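You operate a simulated robot arm through the tools that you are given. There is no shell and no other tool.

You run a simulated robot arm. Do the job below in one go: nothing can be reset, and whatever is moved stays where it is left.

JOB
Move the red stop to mark 2 and hang the cream bracket close up to it.
Fine: loosen the stop's hand nut first and tighten it again; hang the bracket on the side of the stop where the numbers go up. The other brackets, the ducts and the mallet stay.

It is judged by the outcome, as a careful person would: the job done as asked, and still so three seconds after it is handed in. It fails if anything else is knocked over, pushed out of place, dropped, spilled or broken.

ROBOT AND FRAMES
A 7-joint arm with a two-finger parallel gripper, fixed in place. Base frame: the origin is at the foot of the arm, x ahead of it, y to its left, z up; the work surface is at about z = 0.88. Readings come in m, degrees, newtons and seconds.
Its first joint turns from -132.0 to 132.0 degrees. Payload 3.91 kg.
Tool frame: the origin (TCP) lies between the finger pads and is the grasp point; the fingertips stand 0.03 m ahead of it; z points along the fingers, y is the line along which they close. The gripper opens to 0.11 m. The fingers are 0.02 m wide and 0.01 m thick; the gripper's body (0.048 by 0.112 m) begins 0.055 m behind the TCP.
Orientation is that of the tool frame in the base frame, as a unit quaternion [w, x, y, z]. With the fingers straight down and closing along the base's y, the tool's x points along the base's -x, its y along +y and its z along -z.

CONTROLS
- The arm moves only by the tool apply_moves. Its argument "increments" is a list of rows, each an object (a shift or turn left out is 0, a gripper value left out holds the last) with "slide": the shift along the tool's x, y, z in mm, a list of three; "rotation": the turn, a rotation vector about the tool's x, y, z in degrees, a list of three; "jaw": the gripper command, from -1 (shut) to 1 (fully open), values between in proportion. In form: [{"slide": [tx, ty, tz], "rotation": [wx, wy, wz], "jaw": jaw}, ...]. A call has 1 to 20 rows; each row shifts and turns the commanded pose from where the row before left it, along the tool's axes as they then stand. Each row takes 0.2 s and may step no farther than 0.05 m and 8.6 degrees from the row before; otherwise, or with a gripper value out of range, the whole call is refused. A pose out of reach is approached as far as the arm can. The call stops where the force on the tool passes 40 N (or 10 N more than at its start, if that is more) or the arm is blocked; 0.2 s more then pass. The fingers move at their own pace (about 0.108 m/s each) and stop on an object; they squeeze with about 30 N. The grip force told is the motor's: it shows also when the fingers shut on nothing. Time passes only in rows, and 0.2 s behind the last, so rows that do not move let the fingers close. The reply holds the time, the measured pose of the TCP, the force on the tool along the base axes, the opening and the grip force, in the units named above and with some noise, with the torque about the TCP (base axes, N m) and any sound that the robot's microphone picked up, and new pictures: "show" is both (left out), scene, wrist or none.
- Cameras (640 x 400 px; columns grow to the right, rows downward): "scene" is fixed at [0.4009, 0.6507, 1.8617]; the picture's right is [-0.78, 0.63, 0.00], its down [0.51, 0.63, -0.58] and it looks along [-0.36, -0.45, -0.82] (base axes); focal length 214 px, centre (320, 200). "wrist" rides on the gripper at [0.072, 0.017, -0.103] in the tool frame; the picture's right is [-0.23, 0.97, 0.00], its down [-0.76, -0.18, -0.62] and it looks along [-0.61, -0.14, 0.78] (tool axes); focal length 222 px, centre (320, 200). There is no depth. A picture from a camera that has moved, and an enlarged one, comes with that camera's place and axes in the base frame and with its lens.
- close_up(camera, box): a new picture of the part [left, top, right, bottom] of that camera's present view, enlarged. No time passes.
- sign_off(): hands the job in; it is judged then, once.

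Nothing tells you positions but the pictures and the camera data. Unless the task says otherwise, let go and move clear before handing in.

The tools are called after ">>>" as name(argument=value, ...) on one line, values as JSON. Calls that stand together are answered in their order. apply_moves: Moves the arm, as the interface text tells. Its arguments: {"type":"object","properties":{"increments":{"type":"array","items":{"type":"object","properties":{"slide":{"type":"array","items":{"type":"number"}},"rotation":{"type":"array","items":{"type":"number"}},"jaw":{"type":"number"}}}},"show":{"type":"string","enum":["both","scene","wrist","none"]}},"required":["increments"]} The other tools are called the same way: close_up (camera, box) takes an enlarged picture of a part of a camera's view; sign_off () hands the job in.

At the start:

```text
clock: 0.0
eef_pos: [0.1123, 0.435, 1.5855]
tcp_rot: [0.0, 0.001, 1.0, 0.0]
contact_force: [0.6, -0.6, -0.2]
wrist_torque: [0.0, -0.02, -0.02]
gripper_width: 0.1099
gripper_force: 0.1
```

scene: 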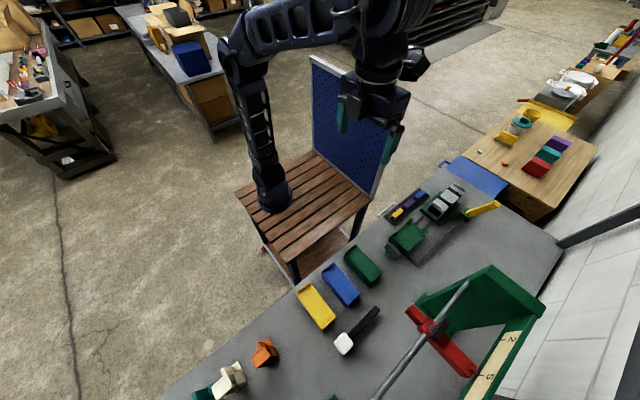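
wrist: 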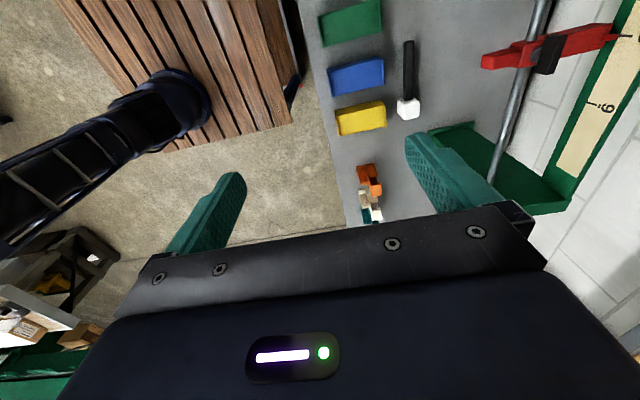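

I see a workbench with a green frame holding a rail (grey rod), a red stop on it, and a number scale; brackets (orange, cream, green) lie at the near end of the bench. I will look closer before moving.

>>> close_up(camera="scene", box=[360, 250, 560, 400])

>>> close_up(camera="scene", box=[180, 300, 380, 400])

>>> close_up(camera="wrist", box=[440, 0, 640, 220])

>>> close_up(camera="wrist", box=[320, 80, 480, 230])

```text
2.67 times, centred on (460, 325) of scene
camera zoom: at [0.4009, 0.6507, 1.8617], right [-0.78, 0.63, 0.0], down [0.51, 0.63, -0.58], along [-0.36, -0.45, -0.82], focal length 572 px, centre (-53, -133)
```

zoom: 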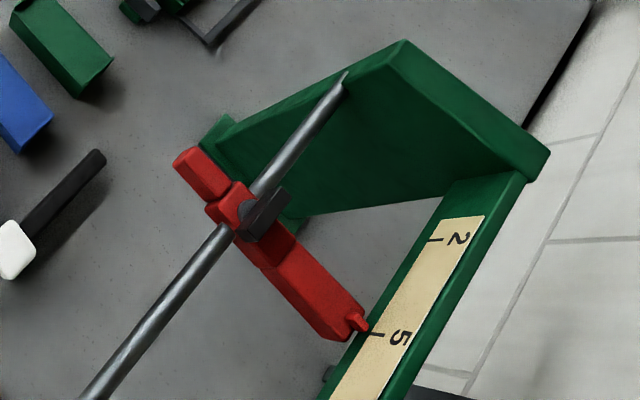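

```text
3.20 times, centred on (280, 350) of scene
camera zoom: at [0.4009, 0.6507, 1.8617], right [-0.78, 0.63, 0.0], down [0.51, 0.63, -0.58], along [-0.36, -0.45, -0.82], focal length 686 px, centre (448, -280)
```

zoom: 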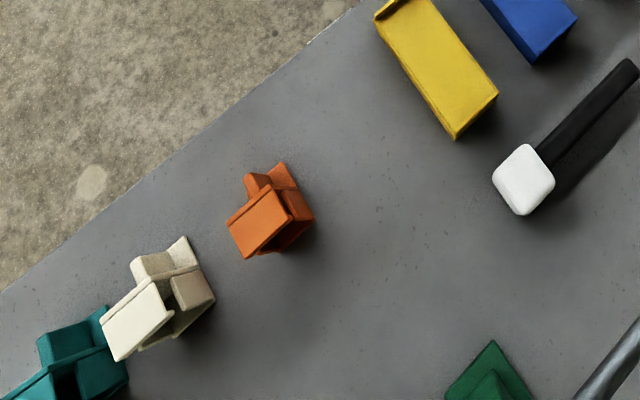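

```text
1.82 times, centred on (540, 110) of wrist
camera zoom: at [0.0397, 0.4514, 1.6881], right [0.23, 0.97, 0.0], down [0.76, -0.18, 0.62], along [0.61, -0.14, -0.78], focal length 404 px, centre (-80, 364)
```

zoom: 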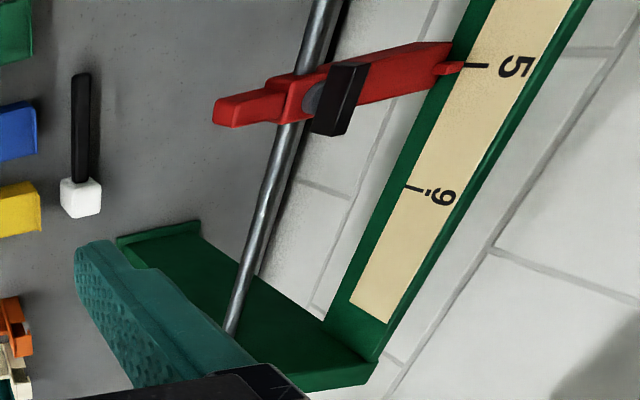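

```text
2.67 times, centred on (400, 155) of wrist
camera zoom: at [0.0397, 0.4514, 1.6881], right [0.23, 0.97, 0.0], down [0.76, -0.18, 0.62], along [0.61, -0.14, -0.78], focal length 592 px, centre (107, 320)
```

zoom: 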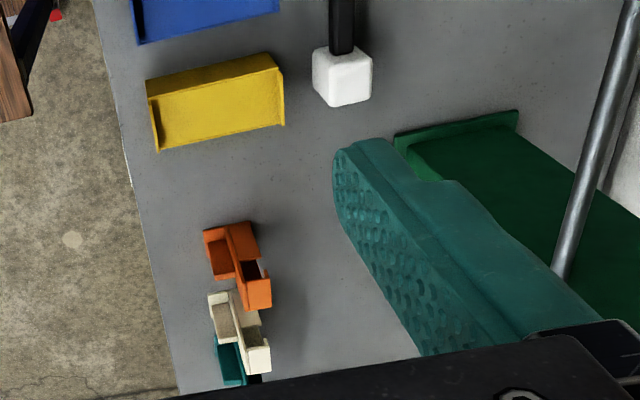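

The rod runs along base x at about y=0.787, z=1.24. The red stop sits at x≈0.16 (mark 5) with a black nut on top, and mark 2 is at about x≈0.06. I'll move nearer to look at the nut and the scale.

>>> apply_moves(increments=[{"slide": [-10, 40, 20]}, {"slide": [-10, 45, 20]}, {"slide": [-10, 45, 20]}, {"slide": [-10, 45, 20]}, {"slide": [-8, 45, 20]}, {"slide": [0, 0, 0]}], show="both")

```text
refused: row 2 steps farther than a row can; nothing moved
```

The step was slightly too long (over 50 mm); nothing moved. I'll send the same approach toward the stop with shorter steps.

>>> apply_moves(increments=[{"slide": [-8, 38, 20]}, {"slide": [-8, 38, 20]}, {"slide": [-8, 38, 20]}, {"slide": [-8, 38, 20]}, {"slide": [-8, 38, 20]}, {"slide": [-8, 38, 20]}, {"slide": [0, 0, 0]}], show="both")

```text
clock: 1.6
eef_pos: [0.1609, 0.6639, 1.4655]
tcp_rot: [0.0, 0.0, 1.0, 0.0]
contact_force: [-0.4, -0.6, 0.1]
wrist_torque: [0.03, -0.02, -0.05]
gripper_width: 0.11
gripper_force: 0.1
camera wrist: at [0.087, 0.6804, 1.5677], right [0.23, 0.97, 0.0], down [0.76, -0.18, 0.62], along [0.61, -0.14, -0.78], focal length 222 px, centre (320, 200)
```

scene: 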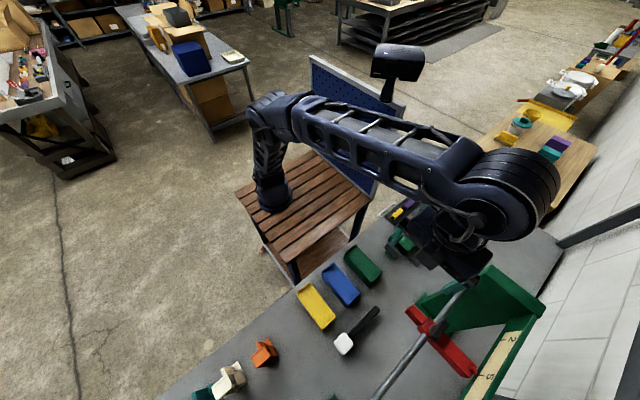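
wrist: 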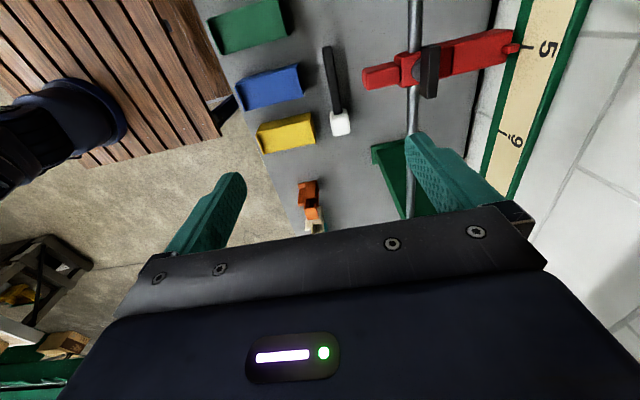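

The stop and its nut are in good view of the wrist camera now. I'll enlarge the nut and the scale.

>>> close_up(camera="wrist", box=[350, 10, 530, 120])

>>> close_up(camera="wrist", box=[460, 0, 640, 190])

>>> close_up(camera="scene", box=[400, 270, 550, 390])

```text
3.56 times, centred on (440, 65) of wrist
camera zoom: at [0.087, 0.6804, 1.5677], right [0.23, 0.97, 0.0], down [0.76, -0.18, 0.62], along [0.61, -0.14, -0.78], focal length 790 px, centre (-107, 680)
```

zoom: 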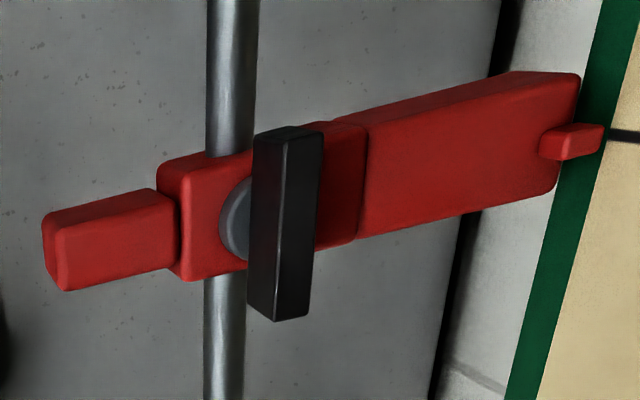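

```text
2.11 times, centred on (550, 95) of wrist
camera zoom: at [0.087, 0.6804, 1.5677], right [0.23, 0.97, 0.0], down [0.76, -0.18, 0.62], along [0.61, -0.14, -0.78], focal length 468 px, centre (-164, 421)
```

zoom: 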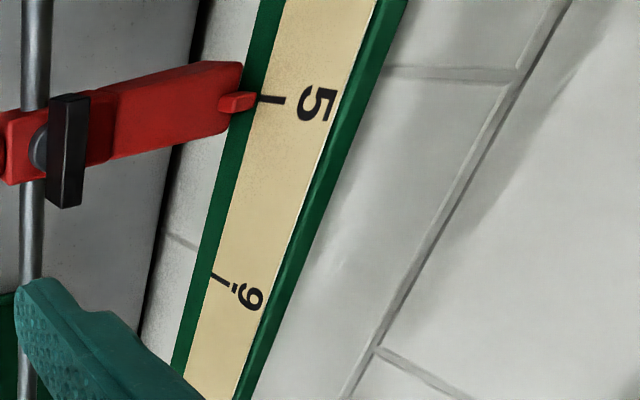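

```text
3.33 times, centred on (475, 330) of scene
camera zoom: at [0.4009, 0.6507, 1.8617], right [-0.78, 0.63, 0.0], down [0.51, 0.63, -0.58], along [-0.36, -0.45, -0.82], focal length 715 px, centre (-197, -233)
```

zoom: 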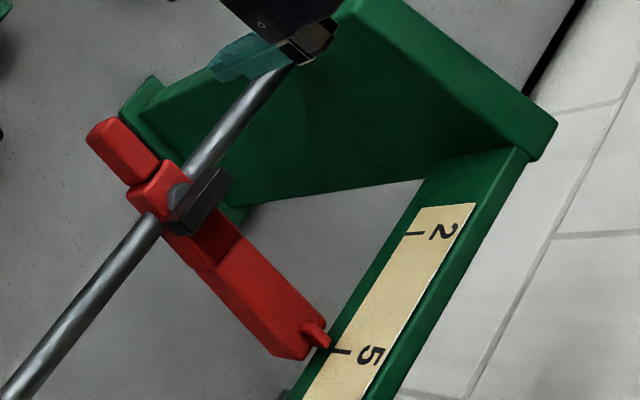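

I need to know the nut's axis and shape exactly, so I'll enlarge it further from both cameras.

>>> close_up(camera="wrist", box=[400, 35, 460, 110])

>>> close_up(camera="scene", box=[430, 305, 480, 350])

```text
5.33 times, centred on (430, 72) of wrist
camera zoom: at [0.087, 0.6804, 1.5677], right [0.23, 0.97, 0.0], down [0.76, -0.18, 0.62], along [0.61, -0.14, -0.78], focal length 1185 px, centre (-267, 880)
```

zoom: 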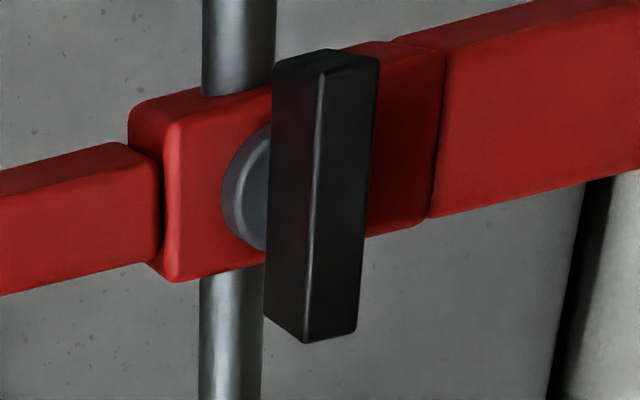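

```text
8.89 times, centred on (455, 328) of scene
camera zoom: at [0.4009, 0.6507, 1.8617], right [-0.78, 0.63, 0.0], down [0.51, 0.63, -0.58], along [-0.36, -0.45, -0.82], focal length 1906 px, centre (-880, -933)
```

zoom: 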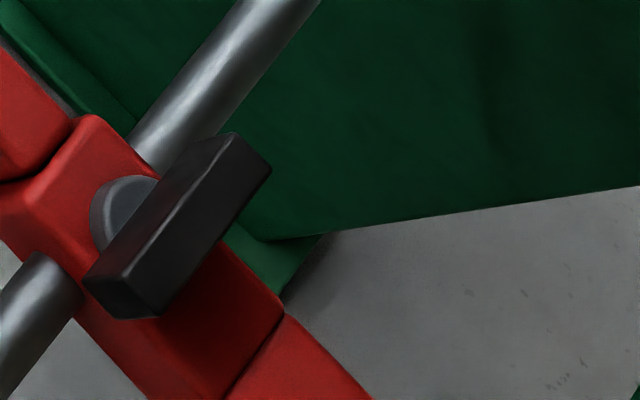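

The nut handle looks like a bar about 52×12×24 mm along x, top at z≈1.288, turning about a vertical axis at about (0.160, 0.792). I'll check the height of the red bar beside it before I go down.

>>> close_up(camera="scene", box=[420, 300, 500, 380])

>>> close_up(camera="wrist", box=[440, 10, 530, 90])

```text
5.00 times, centred on (460, 340) of scene
camera zoom: at [0.4009, 0.6507, 1.8617], right [-0.78, 0.63, 0.0], down [0.51, 0.63, -0.58], along [-0.36, -0.45, -0.82], focal length 1072 px, centre (-380, -500)
```

zoom: 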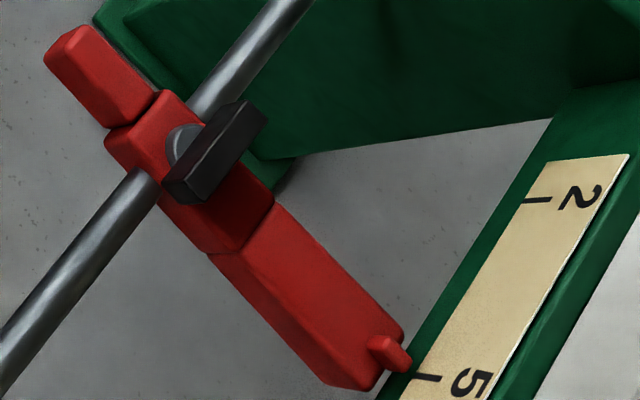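

```text
5.00 times, centred on (485, 50) of wrist
camera zoom: at [0.087, 0.6804, 1.5677], right [0.23, 0.97, 0.0], down [0.76, -0.18, 0.62], along [0.61, -0.14, -0.78], focal length 1111 px, centre (-505, 950)
```

zoom: 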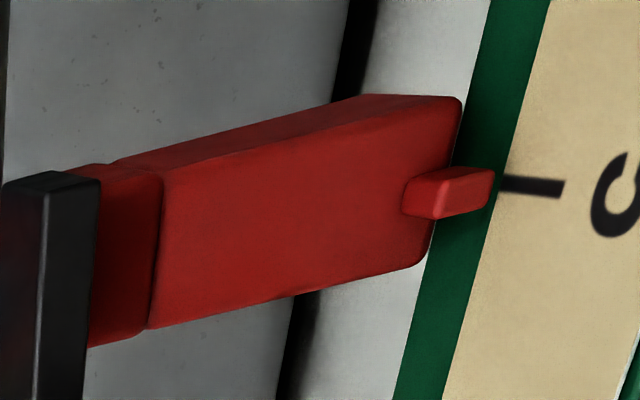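

The pointer sits on top of the bar, and the bar's own top is lower than the handle's underside. I'll move above the nut with the fingers part open and check alignment.

>>> apply_moves(increments=[{"slide": [0, 43, 0], "jaw": -0.2}, {"slide": [0, 43, 0]}, {"slide": [0, 42.6, 0]}, {"slide": [0, 0, 45]}, {"slide": [0, 0, 45]}, {"slide": [0, 0, 0]}], show="both")

>>> close_up(camera="wrist", box=[200, 40, 440, 220])

>>> close_up(camera="scene", box=[400, 260, 520, 380])

```text
clock: 3.0
eef_pos: [0.1617, 0.7624, 1.3604]
tcp_rot: [0.0, 0.001, 1.0, -0.001]
contact_force: [-0.3, 0.7, -0.7]
wrist_torque: [0.01, -0.04, -0.01]
gripper_width: 0.0437
gripper_force: 0.1
out of reach, approached as far as the arm can: row 3
camera wrist: at [0.0886, 0.7801, 1.462], right [0.23, 0.97, 0.0], down [0.76, -0.18, 0.62], along [0.61, -0.14, -0.78], focal length 222 px, centre (320, 200)
```

scene: 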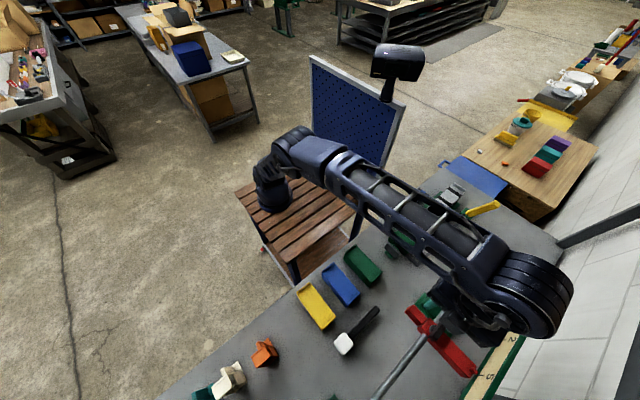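
wrist: 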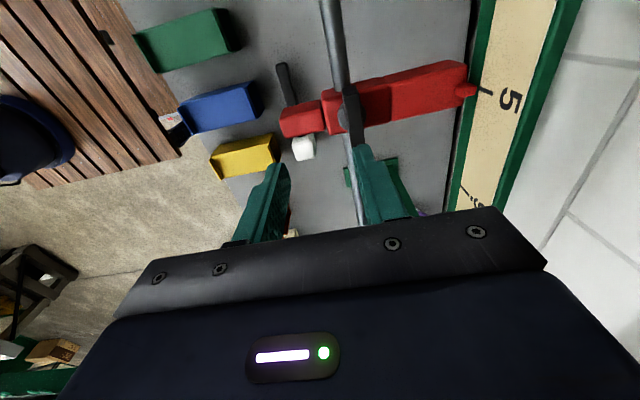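

```text
2.22 times, centred on (320, 130) of wrist
camera zoom: at [0.0886, 0.7801, 1.462], right [0.23, 0.97, 0.0], down [0.76, -0.18, 0.62], along [0.61, -0.14, -0.78], focal length 494 px, centre (320, 356)
```

zoom: 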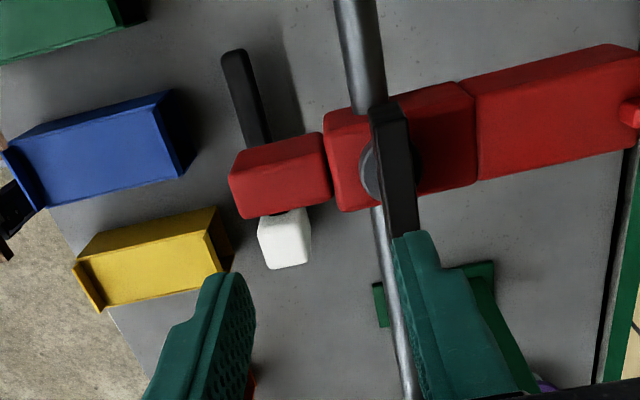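

```text
3.33 times, centred on (460, 320) of scene
camera zoom: at [0.4009, 0.6507, 1.8617], right [-0.78, 0.63, 0.0], down [0.51, 0.63, -0.58], along [-0.36, -0.45, -0.82], focal length 715 px, centre (-147, -200)
```

zoom: 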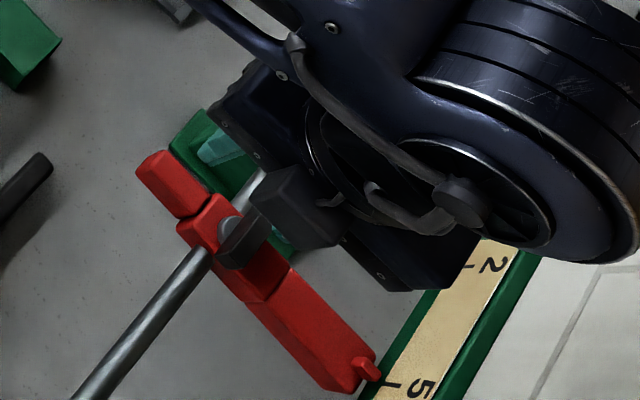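

The last sideways step fell short at that height, so the tool is at y=0.762 and the nut handle at y≈0.793. I'll try to move across at this lower height.

>>> apply_moves(increments=[{"slide": [0, 15, 0]}, {"slide": [0, 15, 0]}, {"slide": [0, 0, 0]}], show="wrist")

```text
clock: 3.8
eef_pos: [0.1597, 0.7931, 1.3597]
tcp_rot: [0.0, -0.001, 1.0, 0.0]
contact_force: [-0.2, -0.7, 1.1]
wrist_torque: [0.02, 0.0, 0.07]
gripper_width: 0.0441
gripper_force: 0.1
camera wrist: at [0.0877, 0.8104, 1.4627], right [0.23, 0.97, 0.0], down [0.76, -0.18, 0.62], along [0.61, -0.14, -0.78], focal length 222 px, centre (320, 200)
```

wrist: 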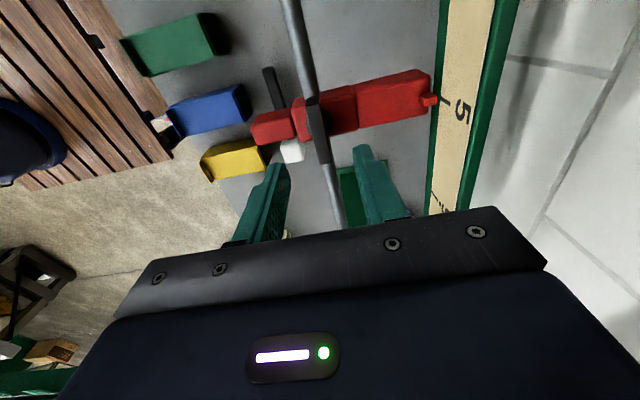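

The tool is now above the nut, with the handle centred between the fingers. I'll go part way down and look again.

>>> apply_moves(increments=[{"slide": [0, 0, 15]}, {"slide": [0, 0, 15]}, {"slide": [0, 0, 10]}, {"slide": [0, 0, 0]}], show="both")

>>> close_up(camera="wrist", box=[220, 60, 440, 230])

>>> close_up(camera="scene", box=[400, 280, 500, 380])

```text
clock: 4.8
eef_pos: [0.1587, 0.7936, 1.3204]
tcp_rot: [0.001, 0.0, 1.0, 0.0]
contact_force: [-0.4, -0.2, 0.2]
wrist_torque: [0.01, -0.03, -0.04]
gripper_width: 0.044
gripper_force: 0.1
camera wrist: at [0.0872, 0.8095, 1.4231], right [0.23, 0.97, 0.0], down [0.76, -0.18, 0.62], along [0.61, -0.14, -0.78], focal length 222 px, centre (320, 200)
```

scene: 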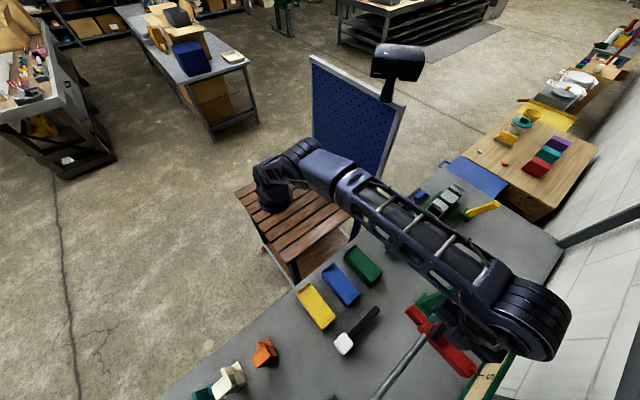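
wrist: 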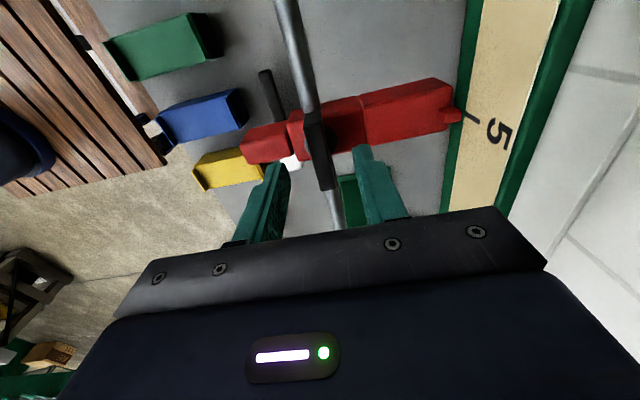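

```text
2.35 times, centred on (330, 145) of wrist
camera zoom: at [0.0872, 0.8095, 1.4231], right [0.23, 0.97, 0.0], down [0.76, -0.18, 0.62], along [0.61, -0.14, -0.78], focal length 523 px, centre (296, 329)
```

zoom: 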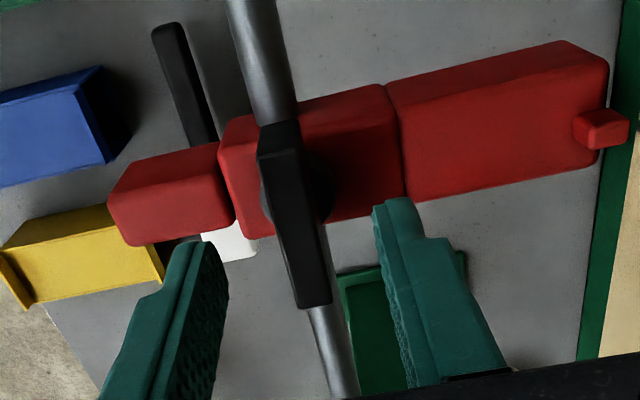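

```text
4.00 times, centred on (450, 330) of scene
camera zoom: at [0.4009, 0.6507, 1.8617], right [-0.78, 0.63, 0.0], down [0.51, 0.63, -0.58], along [-0.36, -0.45, -0.82], focal length 858 px, centre (-200, -320)
```

zoom: 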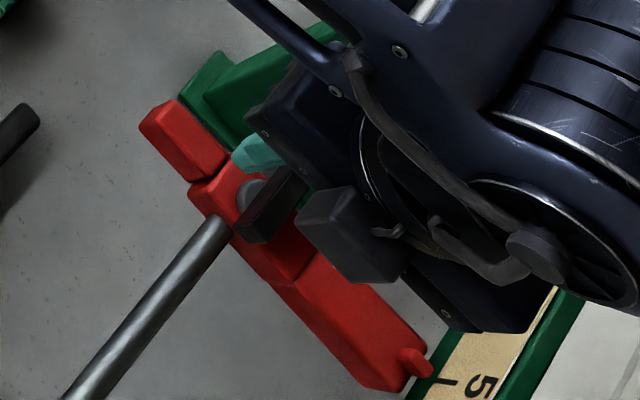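

Alignment looks right: the fingers straddle the handle. I'll lower to TCP z≈1.298 and close.

>>> apply_moves(increments=[{"slide": [0, 0, 8]}, {"slide": [0, 0, 8]}, {"slide": [0, 0, 6]}, {"slide": [0, 0, 0]}], show="wrist")

>>> close_up(camera="wrist", box=[220, 60, 440, 230])

```text
clock: 5.8
eef_pos: [0.1604, 0.7921, 1.2995]
tcp_rot: [-0.001, 0.0, 1.0, 0.0]
contact_force: [0.3, -0.1, 0.3]
wrist_torque: [0.01, -0.01, 0.04]
gripper_width: 0.0439
gripper_force: 0.1
camera wrist: at [0.0871, 0.8094, 1.4015], right [0.23, 0.97, 0.0], down [0.76, -0.18, 0.62], along [0.61, -0.14, -0.78], focal length 222 px, centre (320, 200)
```

wrist: 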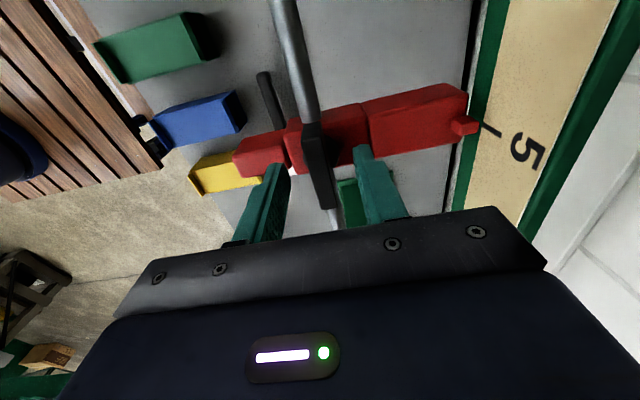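

```text
2.35 times, centred on (330, 145) of wrist
camera zoom: at [0.0871, 0.8094, 1.4015], right [0.23, 0.97, 0.0], down [0.76, -0.18, 0.62], along [0.61, -0.14, -0.78], focal length 523 px, centre (296, 329)
```

zoom: 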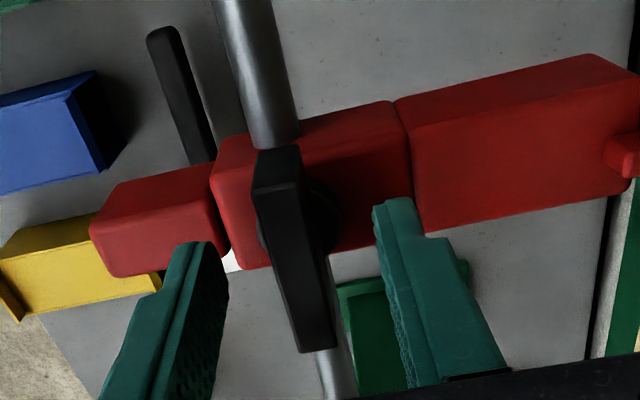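

The fingers are clear of the red body and the handle is centred. I'll close on it.

>>> apply_moves(increments=[{"jaw": -1}, {"slide": [0, 0, 0]}, {"slide": [0, 0, 0]}], show="wrist")

```text
clock: 6.6
eef_pos: [0.1604, 0.7922, 1.2994]
tcp_rot: [0.0, 0.0, 1.0, -0.001]
contact_force: [0.1, 15.4, 5.7]
wrist_torque: [0.29, 0.06, 0.01]
gripper_width: 0.0117
gripper_force: 45.3
camera wrist: at [0.0871, 0.81, 1.4015], right [0.23, 0.97, 0.0], down [0.76, -0.18, 0.62], along [0.61, -0.14, -0.78], focal length 222 px, centre (320, 200)
```

wrist: 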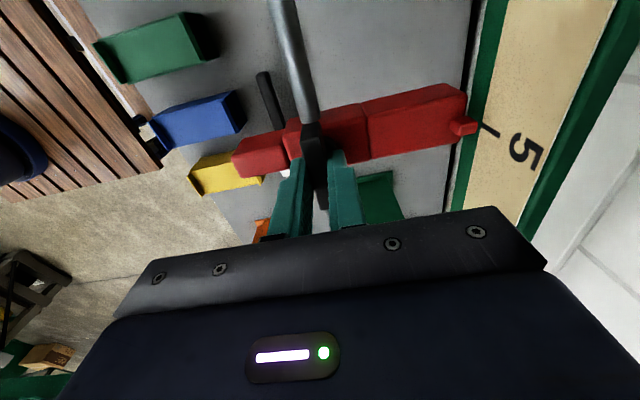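

The grip is on the handle (11.7 mm) with a slight side load, so I'll shift 1 mm toward +y. Then I'll start turning anticlockwise, seen from above.

>>> apply_moves(increments=[{"slide": [0, 1, 0]}, {"rotation": [0, 0, -4]}, {"rotation": [0, 0, -4]}, {"slide": [0, 0, 0]}], show="wrist")

```text
clock: 7.6
eef_pos: [0.1601, 0.7931, 1.2981]
tcp_rot: [0.0, -0.071, 0.997, 0.0]
contact_force: [-0.6, -1.5, 0.0]
wrist_torque: [0.03, -0.25, 0.01]
gripper_width: 0.0117
gripper_force: 45.4
camera wrist: at [0.0857, 0.7999, 1.4015], right [0.09, 1.0, 0.0], down [0.78, -0.07, 0.62], along [0.62, -0.06, -0.78], focal length 222 px, centre (320, 200)
```

wrist: 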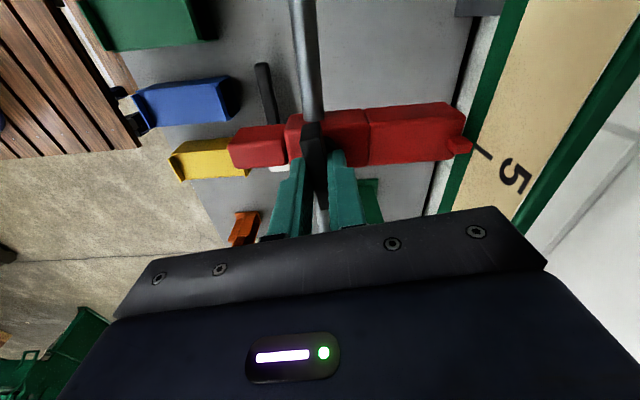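

The tool turned 8° anticlockwise (from above) with little resistance. I'll keep turning and watch the torque.

>>> apply_moves(increments=[{"rotation": [0, 0, -8]}, {"rotation": [0, 0, -8]}, {"rotation": [0, 0, -8]}, {"rotation": [0, 0, -8]}, {"slide": [0, 0, 0]}], show="both")

>>> close_up(camera="wrist", box=[220, 60, 500, 230])

```text
clock: 8.8
eef_pos: [0.1602, 0.7929, 1.2999]
tcp_rot: [0.001, -0.343, 0.939, 0.0]
contact_force: [-0.1, -11.6, -8.7]
wrist_torque: [0.11, -0.39, -0.02]
gripper_width: 0.0115
gripper_force: 45.4
camera wrist: at [0.0938, 0.7598, 1.4015], right [-0.45, 0.89, 0.0], down [0.7, 0.36, 0.62], along [0.56, 0.28, -0.78], focal length 222 px, centre (320, 200)
```

scene: 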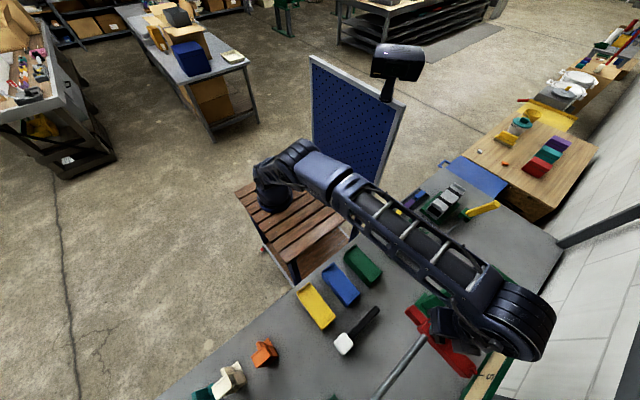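
wrist: 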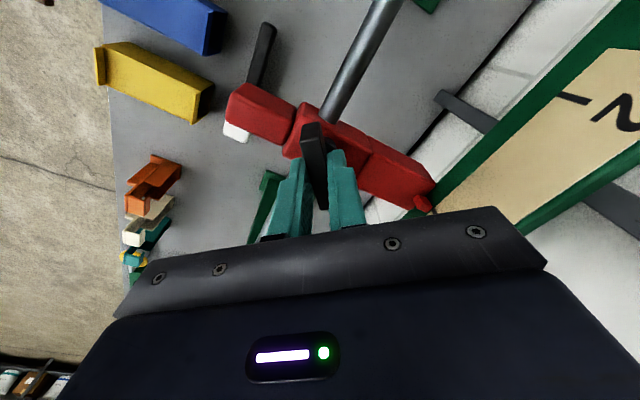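

```text
2.29 times, centred on (360, 145) of wrist
camera zoom: at [0.0938, 0.7598, 1.4015], right [-0.45, 0.89, 0.0], down [0.7, 0.36, 0.62], along [0.56, 0.28, -0.78], focal length 508 px, centre (229, 326)
```

zoom: 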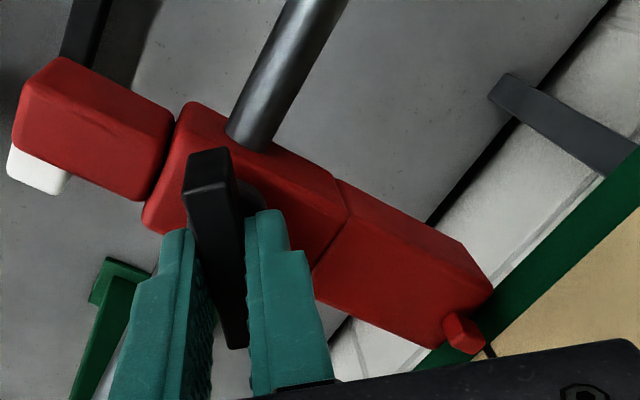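

The handle is turning with the fingers, 40° so far. I'll go on turning it.

>>> apply_moves(increments=[{"rotation": [0, 0, -8]}, {"rotation": [0, 0, -8]}, {"rotation": [0, 0, -8]}, {"rotation": [0, 0, -8]}, {"rotation": [0, 0, -8]}, {"rotation": [0, 0, -8]}, {"slide": [0, 0, 0]}], show="both")

>>> close_up(camera="wrist", box=[220, 60, 500, 230])

```text
clock: 10.4
eef_pos: [0.1606, 0.7932, 1.2995]
tcp_rot: [0.0, -0.695, 0.719, 0.0]
contact_force: [-0.9, -11.7, -9.2]
wrist_torque: [-0.68, 0.02, -0.03]
gripper_width: 0.0118
gripper_force: 44.8
camera wrist: at [0.141, 0.7216, 1.4015], right [-0.97, 0.26, 0.0], down [0.2, 0.76, 0.62], along [0.16, 0.6, -0.78], focal length 222 px, centre (320, 200)
```

scene: 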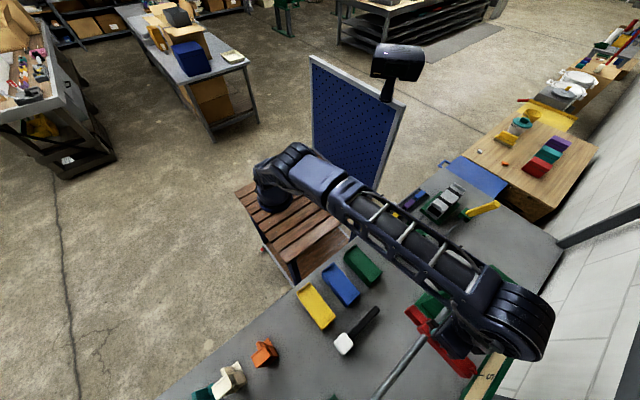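
wrist: 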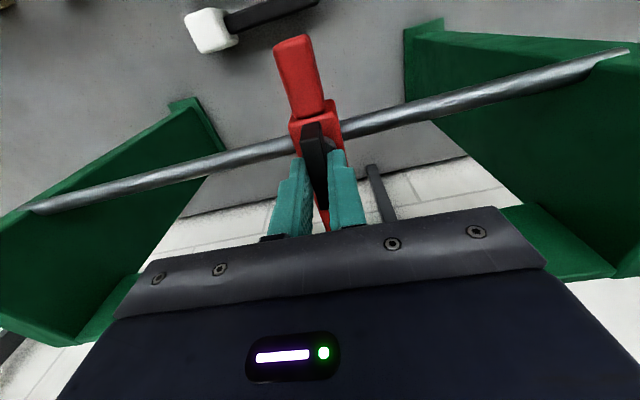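

```text
2.29 times, centred on (360, 145) of wrist
camera zoom: at [0.141, 0.7216, 1.4015], right [-0.97, 0.26, 0.0], down [0.2, 0.76, 0.62], along [0.16, 0.6, -0.78], focal length 508 px, centre (229, 326)
```

zoom: 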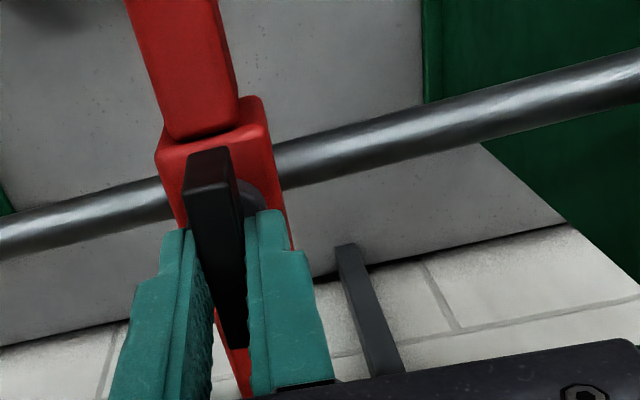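

The handle is turned 88°, now across the rod. I'll square it to 90° and try a small pull toward mark 2 (−x) to see whether the stop is free.

>>> apply_moves(increments=[{"rotation": [0, 0, -2]}, {"slide": [0, 3, 0]}, {"slide": [0, 3, 0]}, {"slide": [0, 0, 0]}], show="both")

>>> close_up(camera="scene", box=[400, 280, 520, 400])

```text
clock: 11.4
eef_pos: [0.1537, 0.7931, 1.2989]
tcp_rot: [0.0, 0.708, -0.706, 0.0]
contact_force: [1.7, -5.8, -5.7]
wrist_torque: [-0.22, -0.06, -0.03]
gripper_width: 0.0116
gripper_force: 44.7
camera wrist: at [0.137, 0.7209, 1.4015], right [-0.97, 0.23, 0.0], down [0.18, 0.76, 0.62], along [0.14, 0.61, -0.78], focal length 222 px, centre (320, 200)
```

scene: 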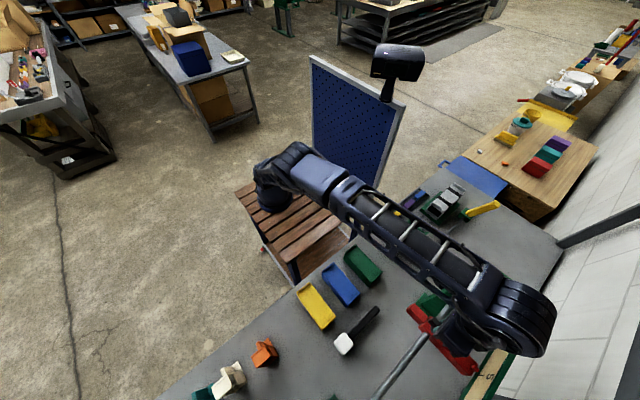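
wrist: 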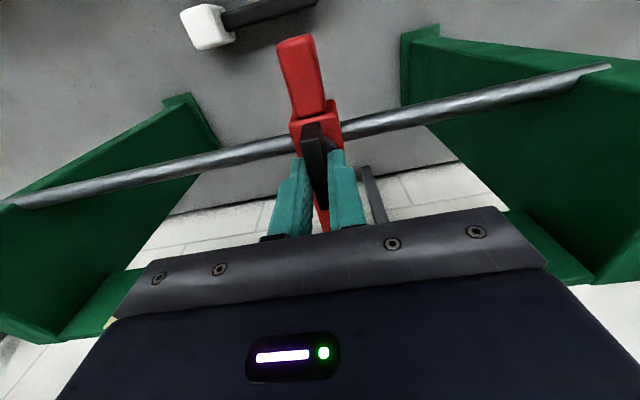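

```text
3.33 times, centred on (460, 340) of scene
camera zoom: at [0.4009, 0.6507, 1.8617], right [-0.78, 0.63, 0.0], down [0.51, 0.63, -0.58], along [-0.36, -0.45, -0.82], focal length 715 px, centre (-147, -267)
```

zoom: 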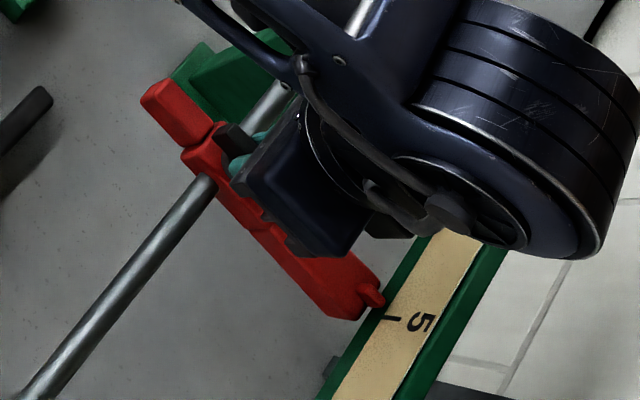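

The stop slides freely with about 2 N, and the pointer has moved off mark 5. I'll carry it most of the way to mark 2 (about 103 mm in total), then check.

>>> apply_moves(increments=[{"slide": [0, 10, 0]}, {"slide": [0, 12, 0]}, {"slide": [0, 12, 0]}, {"slide": [0, 12, 0]}, {"slide": [0, 12, 0]}, {"slide": [0, 12, 0]}, {"slide": [0, 10, 0]}, {"slide": [0, 6, 0]}, {"slide": [0, 0, 0]}], show="both")

>>> close_up(camera="scene", box=[430, 260, 550, 380])

```text
clock: 13.4
eef_pos: [0.0683, 0.7933, 1.2977]
tcp_rot: [0.0, 0.708, -0.707, 0.0]
contact_force: [0.2, -10.5, -16.2]
wrist_torque: [0.12, -0.05, -0.03]
gripper_width: 0.0115
gripper_force: 44.7
camera wrist: at [0.0507, 0.7211, 1.4016], right [-0.97, 0.23, 0.0], down [0.18, 0.76, 0.62], along [0.14, 0.61, -0.78], focal length 222 px, centre (320, 200)
```

scene: 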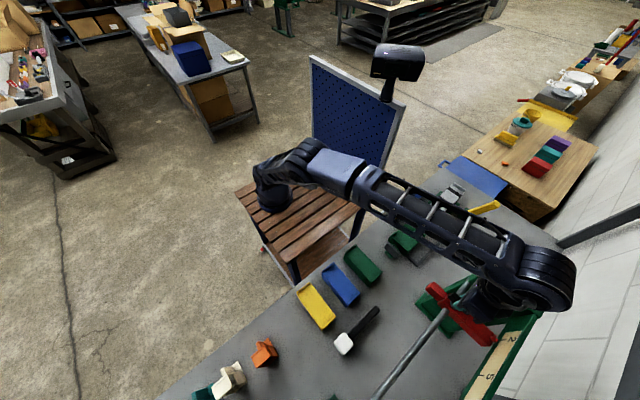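
wrist: 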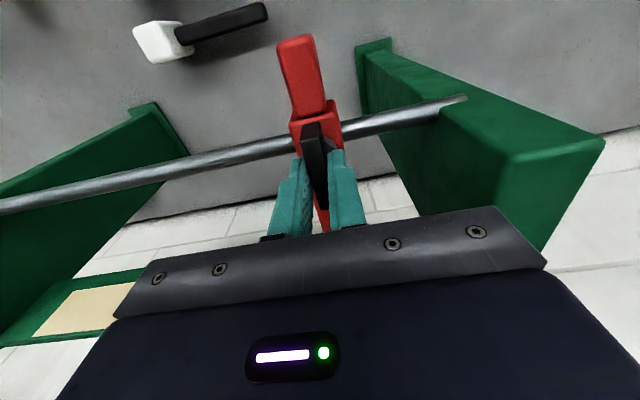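

```text
3.33 times, centred on (490, 320) of scene
camera zoom: at [0.4009, 0.6507, 1.8617], right [-0.78, 0.63, 0.0], down [0.51, 0.63, -0.58], along [-0.36, -0.45, -0.82], focal length 715 px, centre (-247, -200)
```

zoom: 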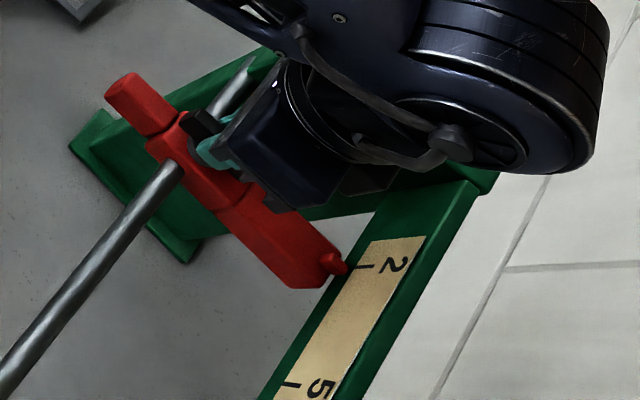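

The scene camera can see the pointer beside mark 2. I'll enlarge it to judge the remaining offset.

>>> close_up(camera="scene", box=[475, 300, 515, 350])

```text
8.00 times, centred on (495, 325) of scene
camera zoom: at [0.4009, 0.6507, 1.8617], right [-0.78, 0.63, 0.0], down [0.51, 0.63, -0.58], along [-0.36, -0.45, -0.82], focal length 1716 px, centre (-1080, -800)
```

zoom: 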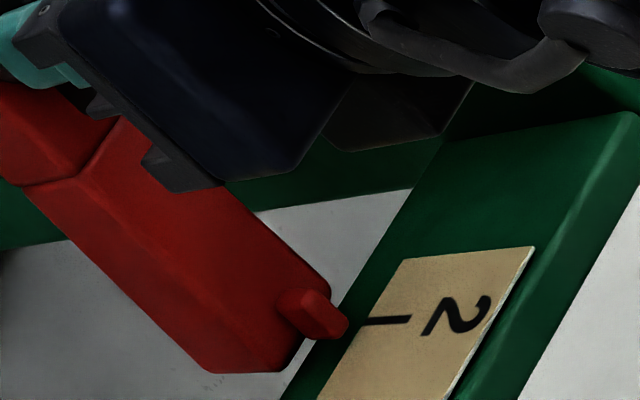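

The pointer still lies a few mm on the mark‑5 side. The marks are about 100 mm apart and the stop has moved 92 mm, so I'll move 8 mm more and compare again.

>>> apply_moves(increments=[{"slide": [0, 4, 0]}, {"slide": [0, 4, 0]}, {"slide": [0, 0, 0]}], show="none")

>>> close_up(camera="scene", box=[475, 300, 515, 350])

```text
clock: 14.2
eef_pos: [0.06, 0.7932, 1.2989]
tcp_rot: [-0.001, 0.708, -0.707, 0.0]
contact_force: [2.3, -6.2, -14.1]
wrist_torque: [-0.98, -0.05, 0.0]
gripper_width: 0.0117
gripper_force: 45.1
```

```text
8.00 times, centred on (495, 325) of scene
camera zoom: at [0.4009, 0.6507, 1.8617], right [-0.78, 0.63, 0.0], down [0.51, 0.63, -0.58], along [-0.36, -0.45, -0.82], focal length 1716 px, centre (-1080, -800)
```

zoom: 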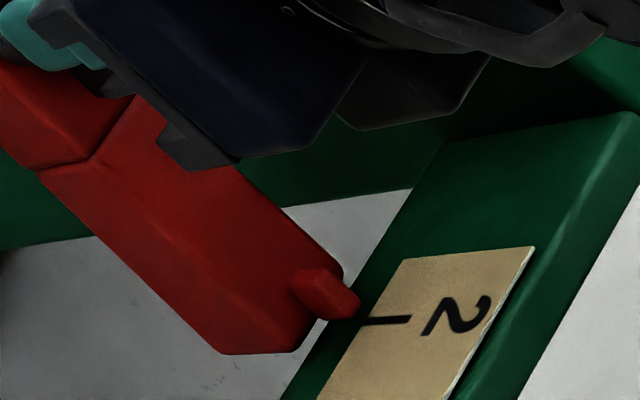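

The pointer now stands by mark 2 with the same relation it had to mark 5. I'll turn the nut clockwise back to its tight position.

>>> apply_moves(increments=[{"rotation": [0, 0, 8]}, {"rotation": [0, 0, 8]}, {"rotation": [0, 0, 8]}, {"rotation": [0, 0, 8]}, {"rotation": [0, 0, 8]}, {"rotation": [0, 0, 8]}, {"rotation": [0, 0, 8]}, {"rotation": [0, 0, 8]}, {"rotation": [0, 0, 8]}, {"rotation": [0, 0, 8]}, {"rotation": [0, 0, 5]}, {"slide": [0, 0, 0]}], show="both")

>>> close_up(camera="scene", box=[475, 300, 515, 350])

>>> close_up(camera="wrist", box=[220, 60, 560, 230])

```text
clock: 16.8
eef_pos: [0.0601, 0.7926, 1.2995]
tcp_rot: [0.0, -0.044, 0.999, 0.001]
contact_force: [-0.6, -12.8, -8.8]
wrist_torque: [-0.31, 0.47, -0.02]
gripper_width: 0.0116
gripper_force: 45.4
camera wrist: at [-0.0138, 0.8039, 1.4017], right [0.14, 0.99, 0.0], down [0.77, -0.11, 0.62], along [0.62, -0.09, -0.78], focal length 222 px, centre (320, 200)
```

scene: 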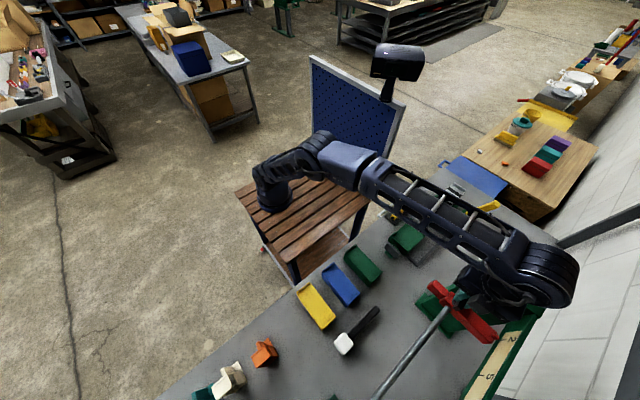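
wrist: 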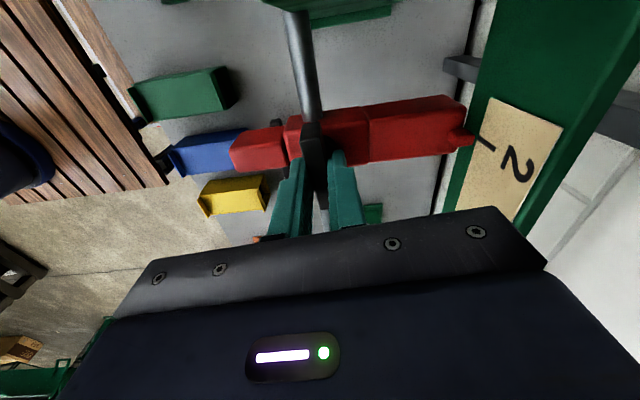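

```text
8.00 times, centred on (495, 325) of scene
camera zoom: at [0.4009, 0.6507, 1.8617], right [-0.78, 0.63, 0.0], down [0.51, 0.63, -0.58], along [-0.36, -0.45, -0.82], focal length 1716 px, centre (-1080, -800)
```

zoom: 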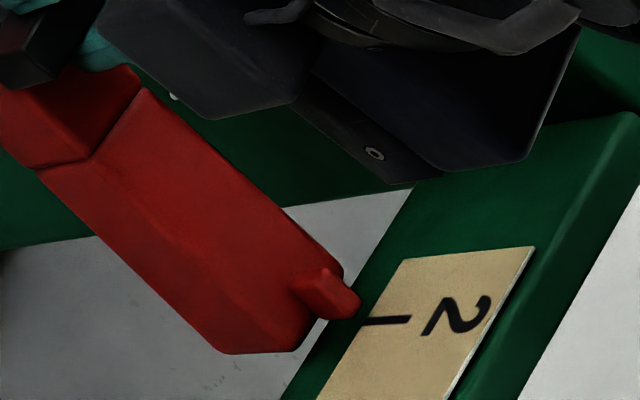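

```text
1.88 times, centred on (390, 145) of wrist
camera zoom: at [-0.0138, 0.8039, 1.4017], right [0.14, 0.99, 0.0], down [0.77, -0.11, 0.62], along [0.62, -0.09, -0.78], focal length 418 px, centre (188, 304)
```

zoom: 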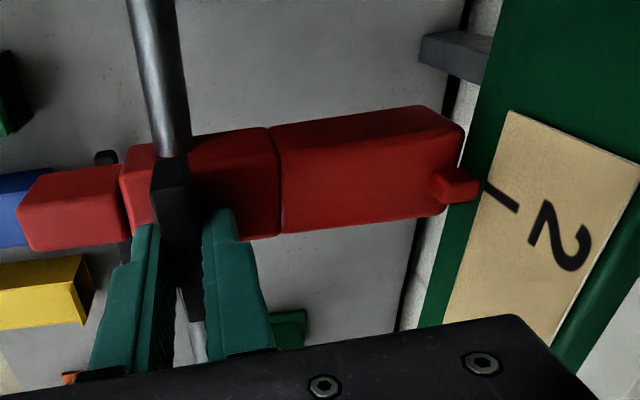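

The pointer looks just as it did at mark 5. I'll turn the last 5° and a little more, to feel that the nut is tight.

>>> apply_moves(increments=[{"rotation": [0, 0, 5]}, {"slide": [0, 0, 0]}], show="wrist")

>>> apply_moves(increments=[{"rotation": [0, 0, 4]}, {"slide": [0, 0, 0]}], show="none")

>>> apply_moves(increments=[{"rotation": [0, 0, 4]}, {"slide": [0, 0, 0]}], show="wrist")

```text
clock: 17.4
eef_pos: [0.0599, 0.7935, 1.2991]
tcp_rot: [-0.001, 0.0, 1.0, 0.001]
contact_force: [0.6, -11.1, -6.3]
wrist_torque: [-0.21, 0.0, -0.03]
gripper_width: 0.0119
gripper_force: 44.9
camera wrist: at [-0.0126, 0.8101, 1.4017], right [0.23, 0.97, 0.0], down [0.76, -0.18, 0.62], along [0.61, -0.14, -0.78], focal length 222 px, centre (320, 200)
```

wrist: 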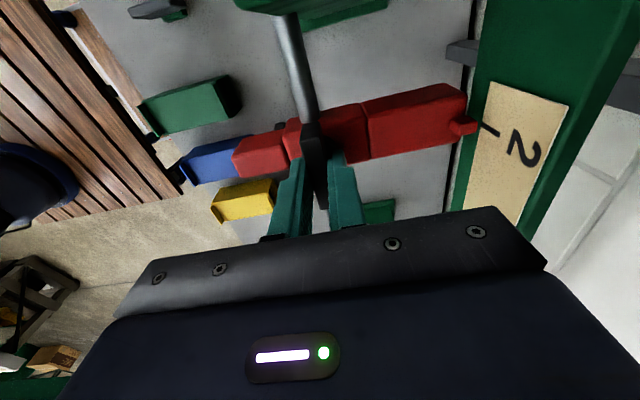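

```text
clock: 18.0
eef_pos: [0.0605, 0.7923, 1.2983]
tcp_rot: [-0.001, 0.034, 0.999, 0.0]
contact_force: [3.3, -13.1, -7.7]
wrist_torque: [-0.22, -0.05, 1.01]
gripper_width: 0.0123
gripper_force: 44.5
```

```text
clock: 18.6
eef_pos: [0.0604, 0.7929, 1.2984]
tcp_rot: [0.0, 0.07, 0.998, 0.0]
contact_force: [3.4, -9.4, -5.1]
wrist_torque: [-0.22, -0.05, 1.1]
gripper_width: 0.0138
gripper_force: 45.5
camera wrist: at [-0.0089, 0.8201, 1.4017], right [0.36, 0.93, 0.0], down [0.73, -0.28, 0.62], along [0.58, -0.22, -0.78], focal length 222 px, centre (320, 200)
```

wrist: 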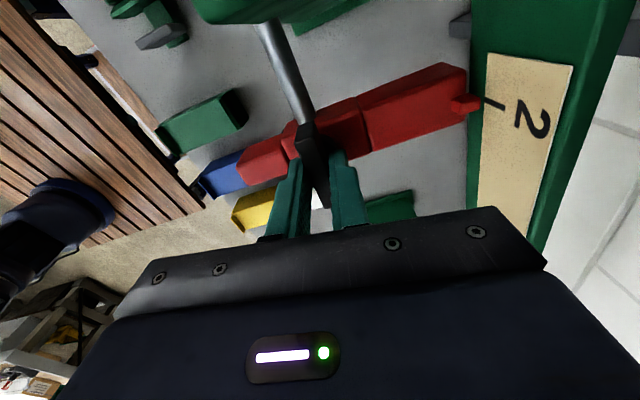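

Torque rose to about 1 N·m right at the handle's original angle, so the nut is tight again, and the pointer matches its earlier alignment. I'll open, lift straight up and verify.

>>> apply_moves(increments=[{"jaw": -0.2}, {"slide": [0, 0, 0]}, {"slide": [0, 0, 0]}, {"slide": [0, 0, -20]}, {"slide": [0, 0, -30]}, {"rotation": [0, 0, -8]}, {"slide": [0, -20, 0]}, {"slide": [0, 0, 0]}], show="both")

>>> close_up(camera="wrist", box=[400, 40, 600, 180])

>>> close_up(camera="wrist", box=[240, 60, 440, 200])

```text
clock: 20.4
eef_pos: [0.061, 0.7736, 1.3494]
tcp_rot: [-0.001, -0.001, 1.0, 0.0]
contact_force: [-0.7, -0.8, -0.1]
wrist_torque: [-0.05, 0.0, -0.01]
gripper_width: 0.044
gripper_force: 0.0
camera wrist: at [-0.0121, 0.7904, 1.4513], right [0.23, 0.97, 0.0], down [0.76, -0.18, 0.62], along [0.61, -0.14, -0.78], focal length 222 px, centre (320, 200)
```

scene: 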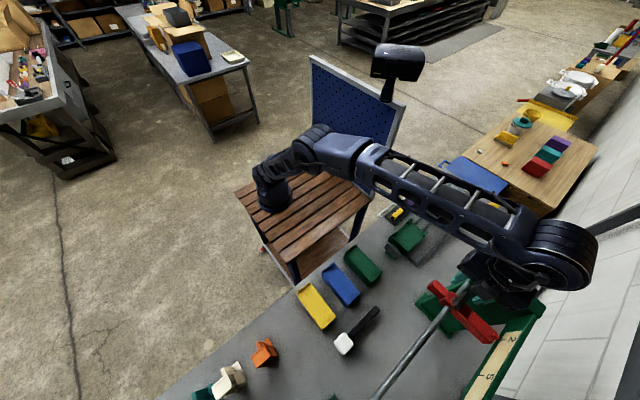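
wrist: 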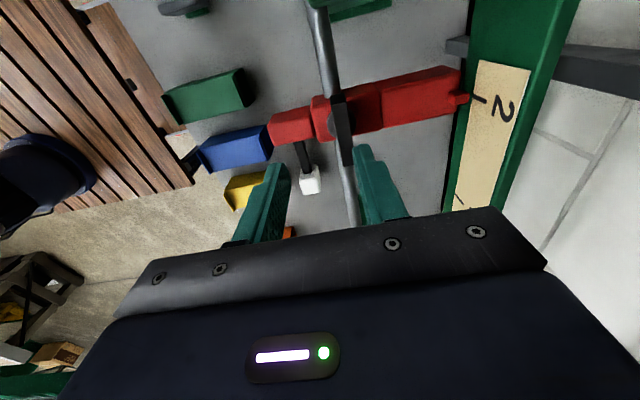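

```text
2.86 times, centred on (500, 110) of wrist
camera zoom: at [-0.0121, 0.7904, 1.4513], right [0.23, 0.97, 0.0], down [0.76, -0.18, 0.62], along [0.61, -0.14, -0.78], focal length 635 px, centre (-194, 457)
```

zoom: 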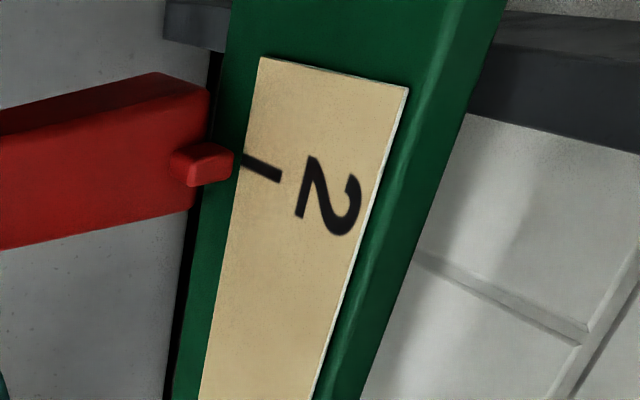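

```text
2.86 times, centred on (340, 130) of wrist
camera zoom: at [-0.0121, 0.7904, 1.4513], right [0.23, 0.97, 0.0], down [0.76, -0.18, 0.62], along [0.61, -0.14, -0.78], focal length 635 px, centre (263, 400)
```

zoom: 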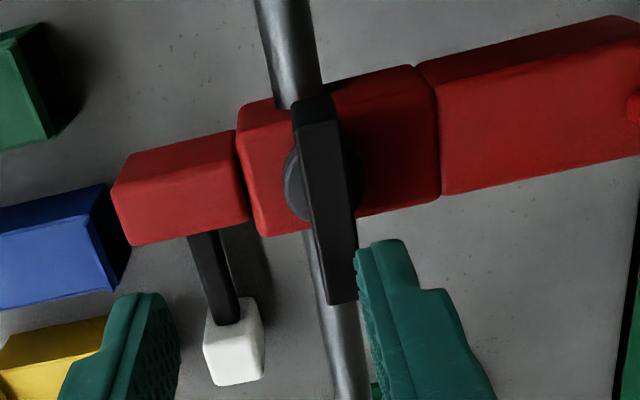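

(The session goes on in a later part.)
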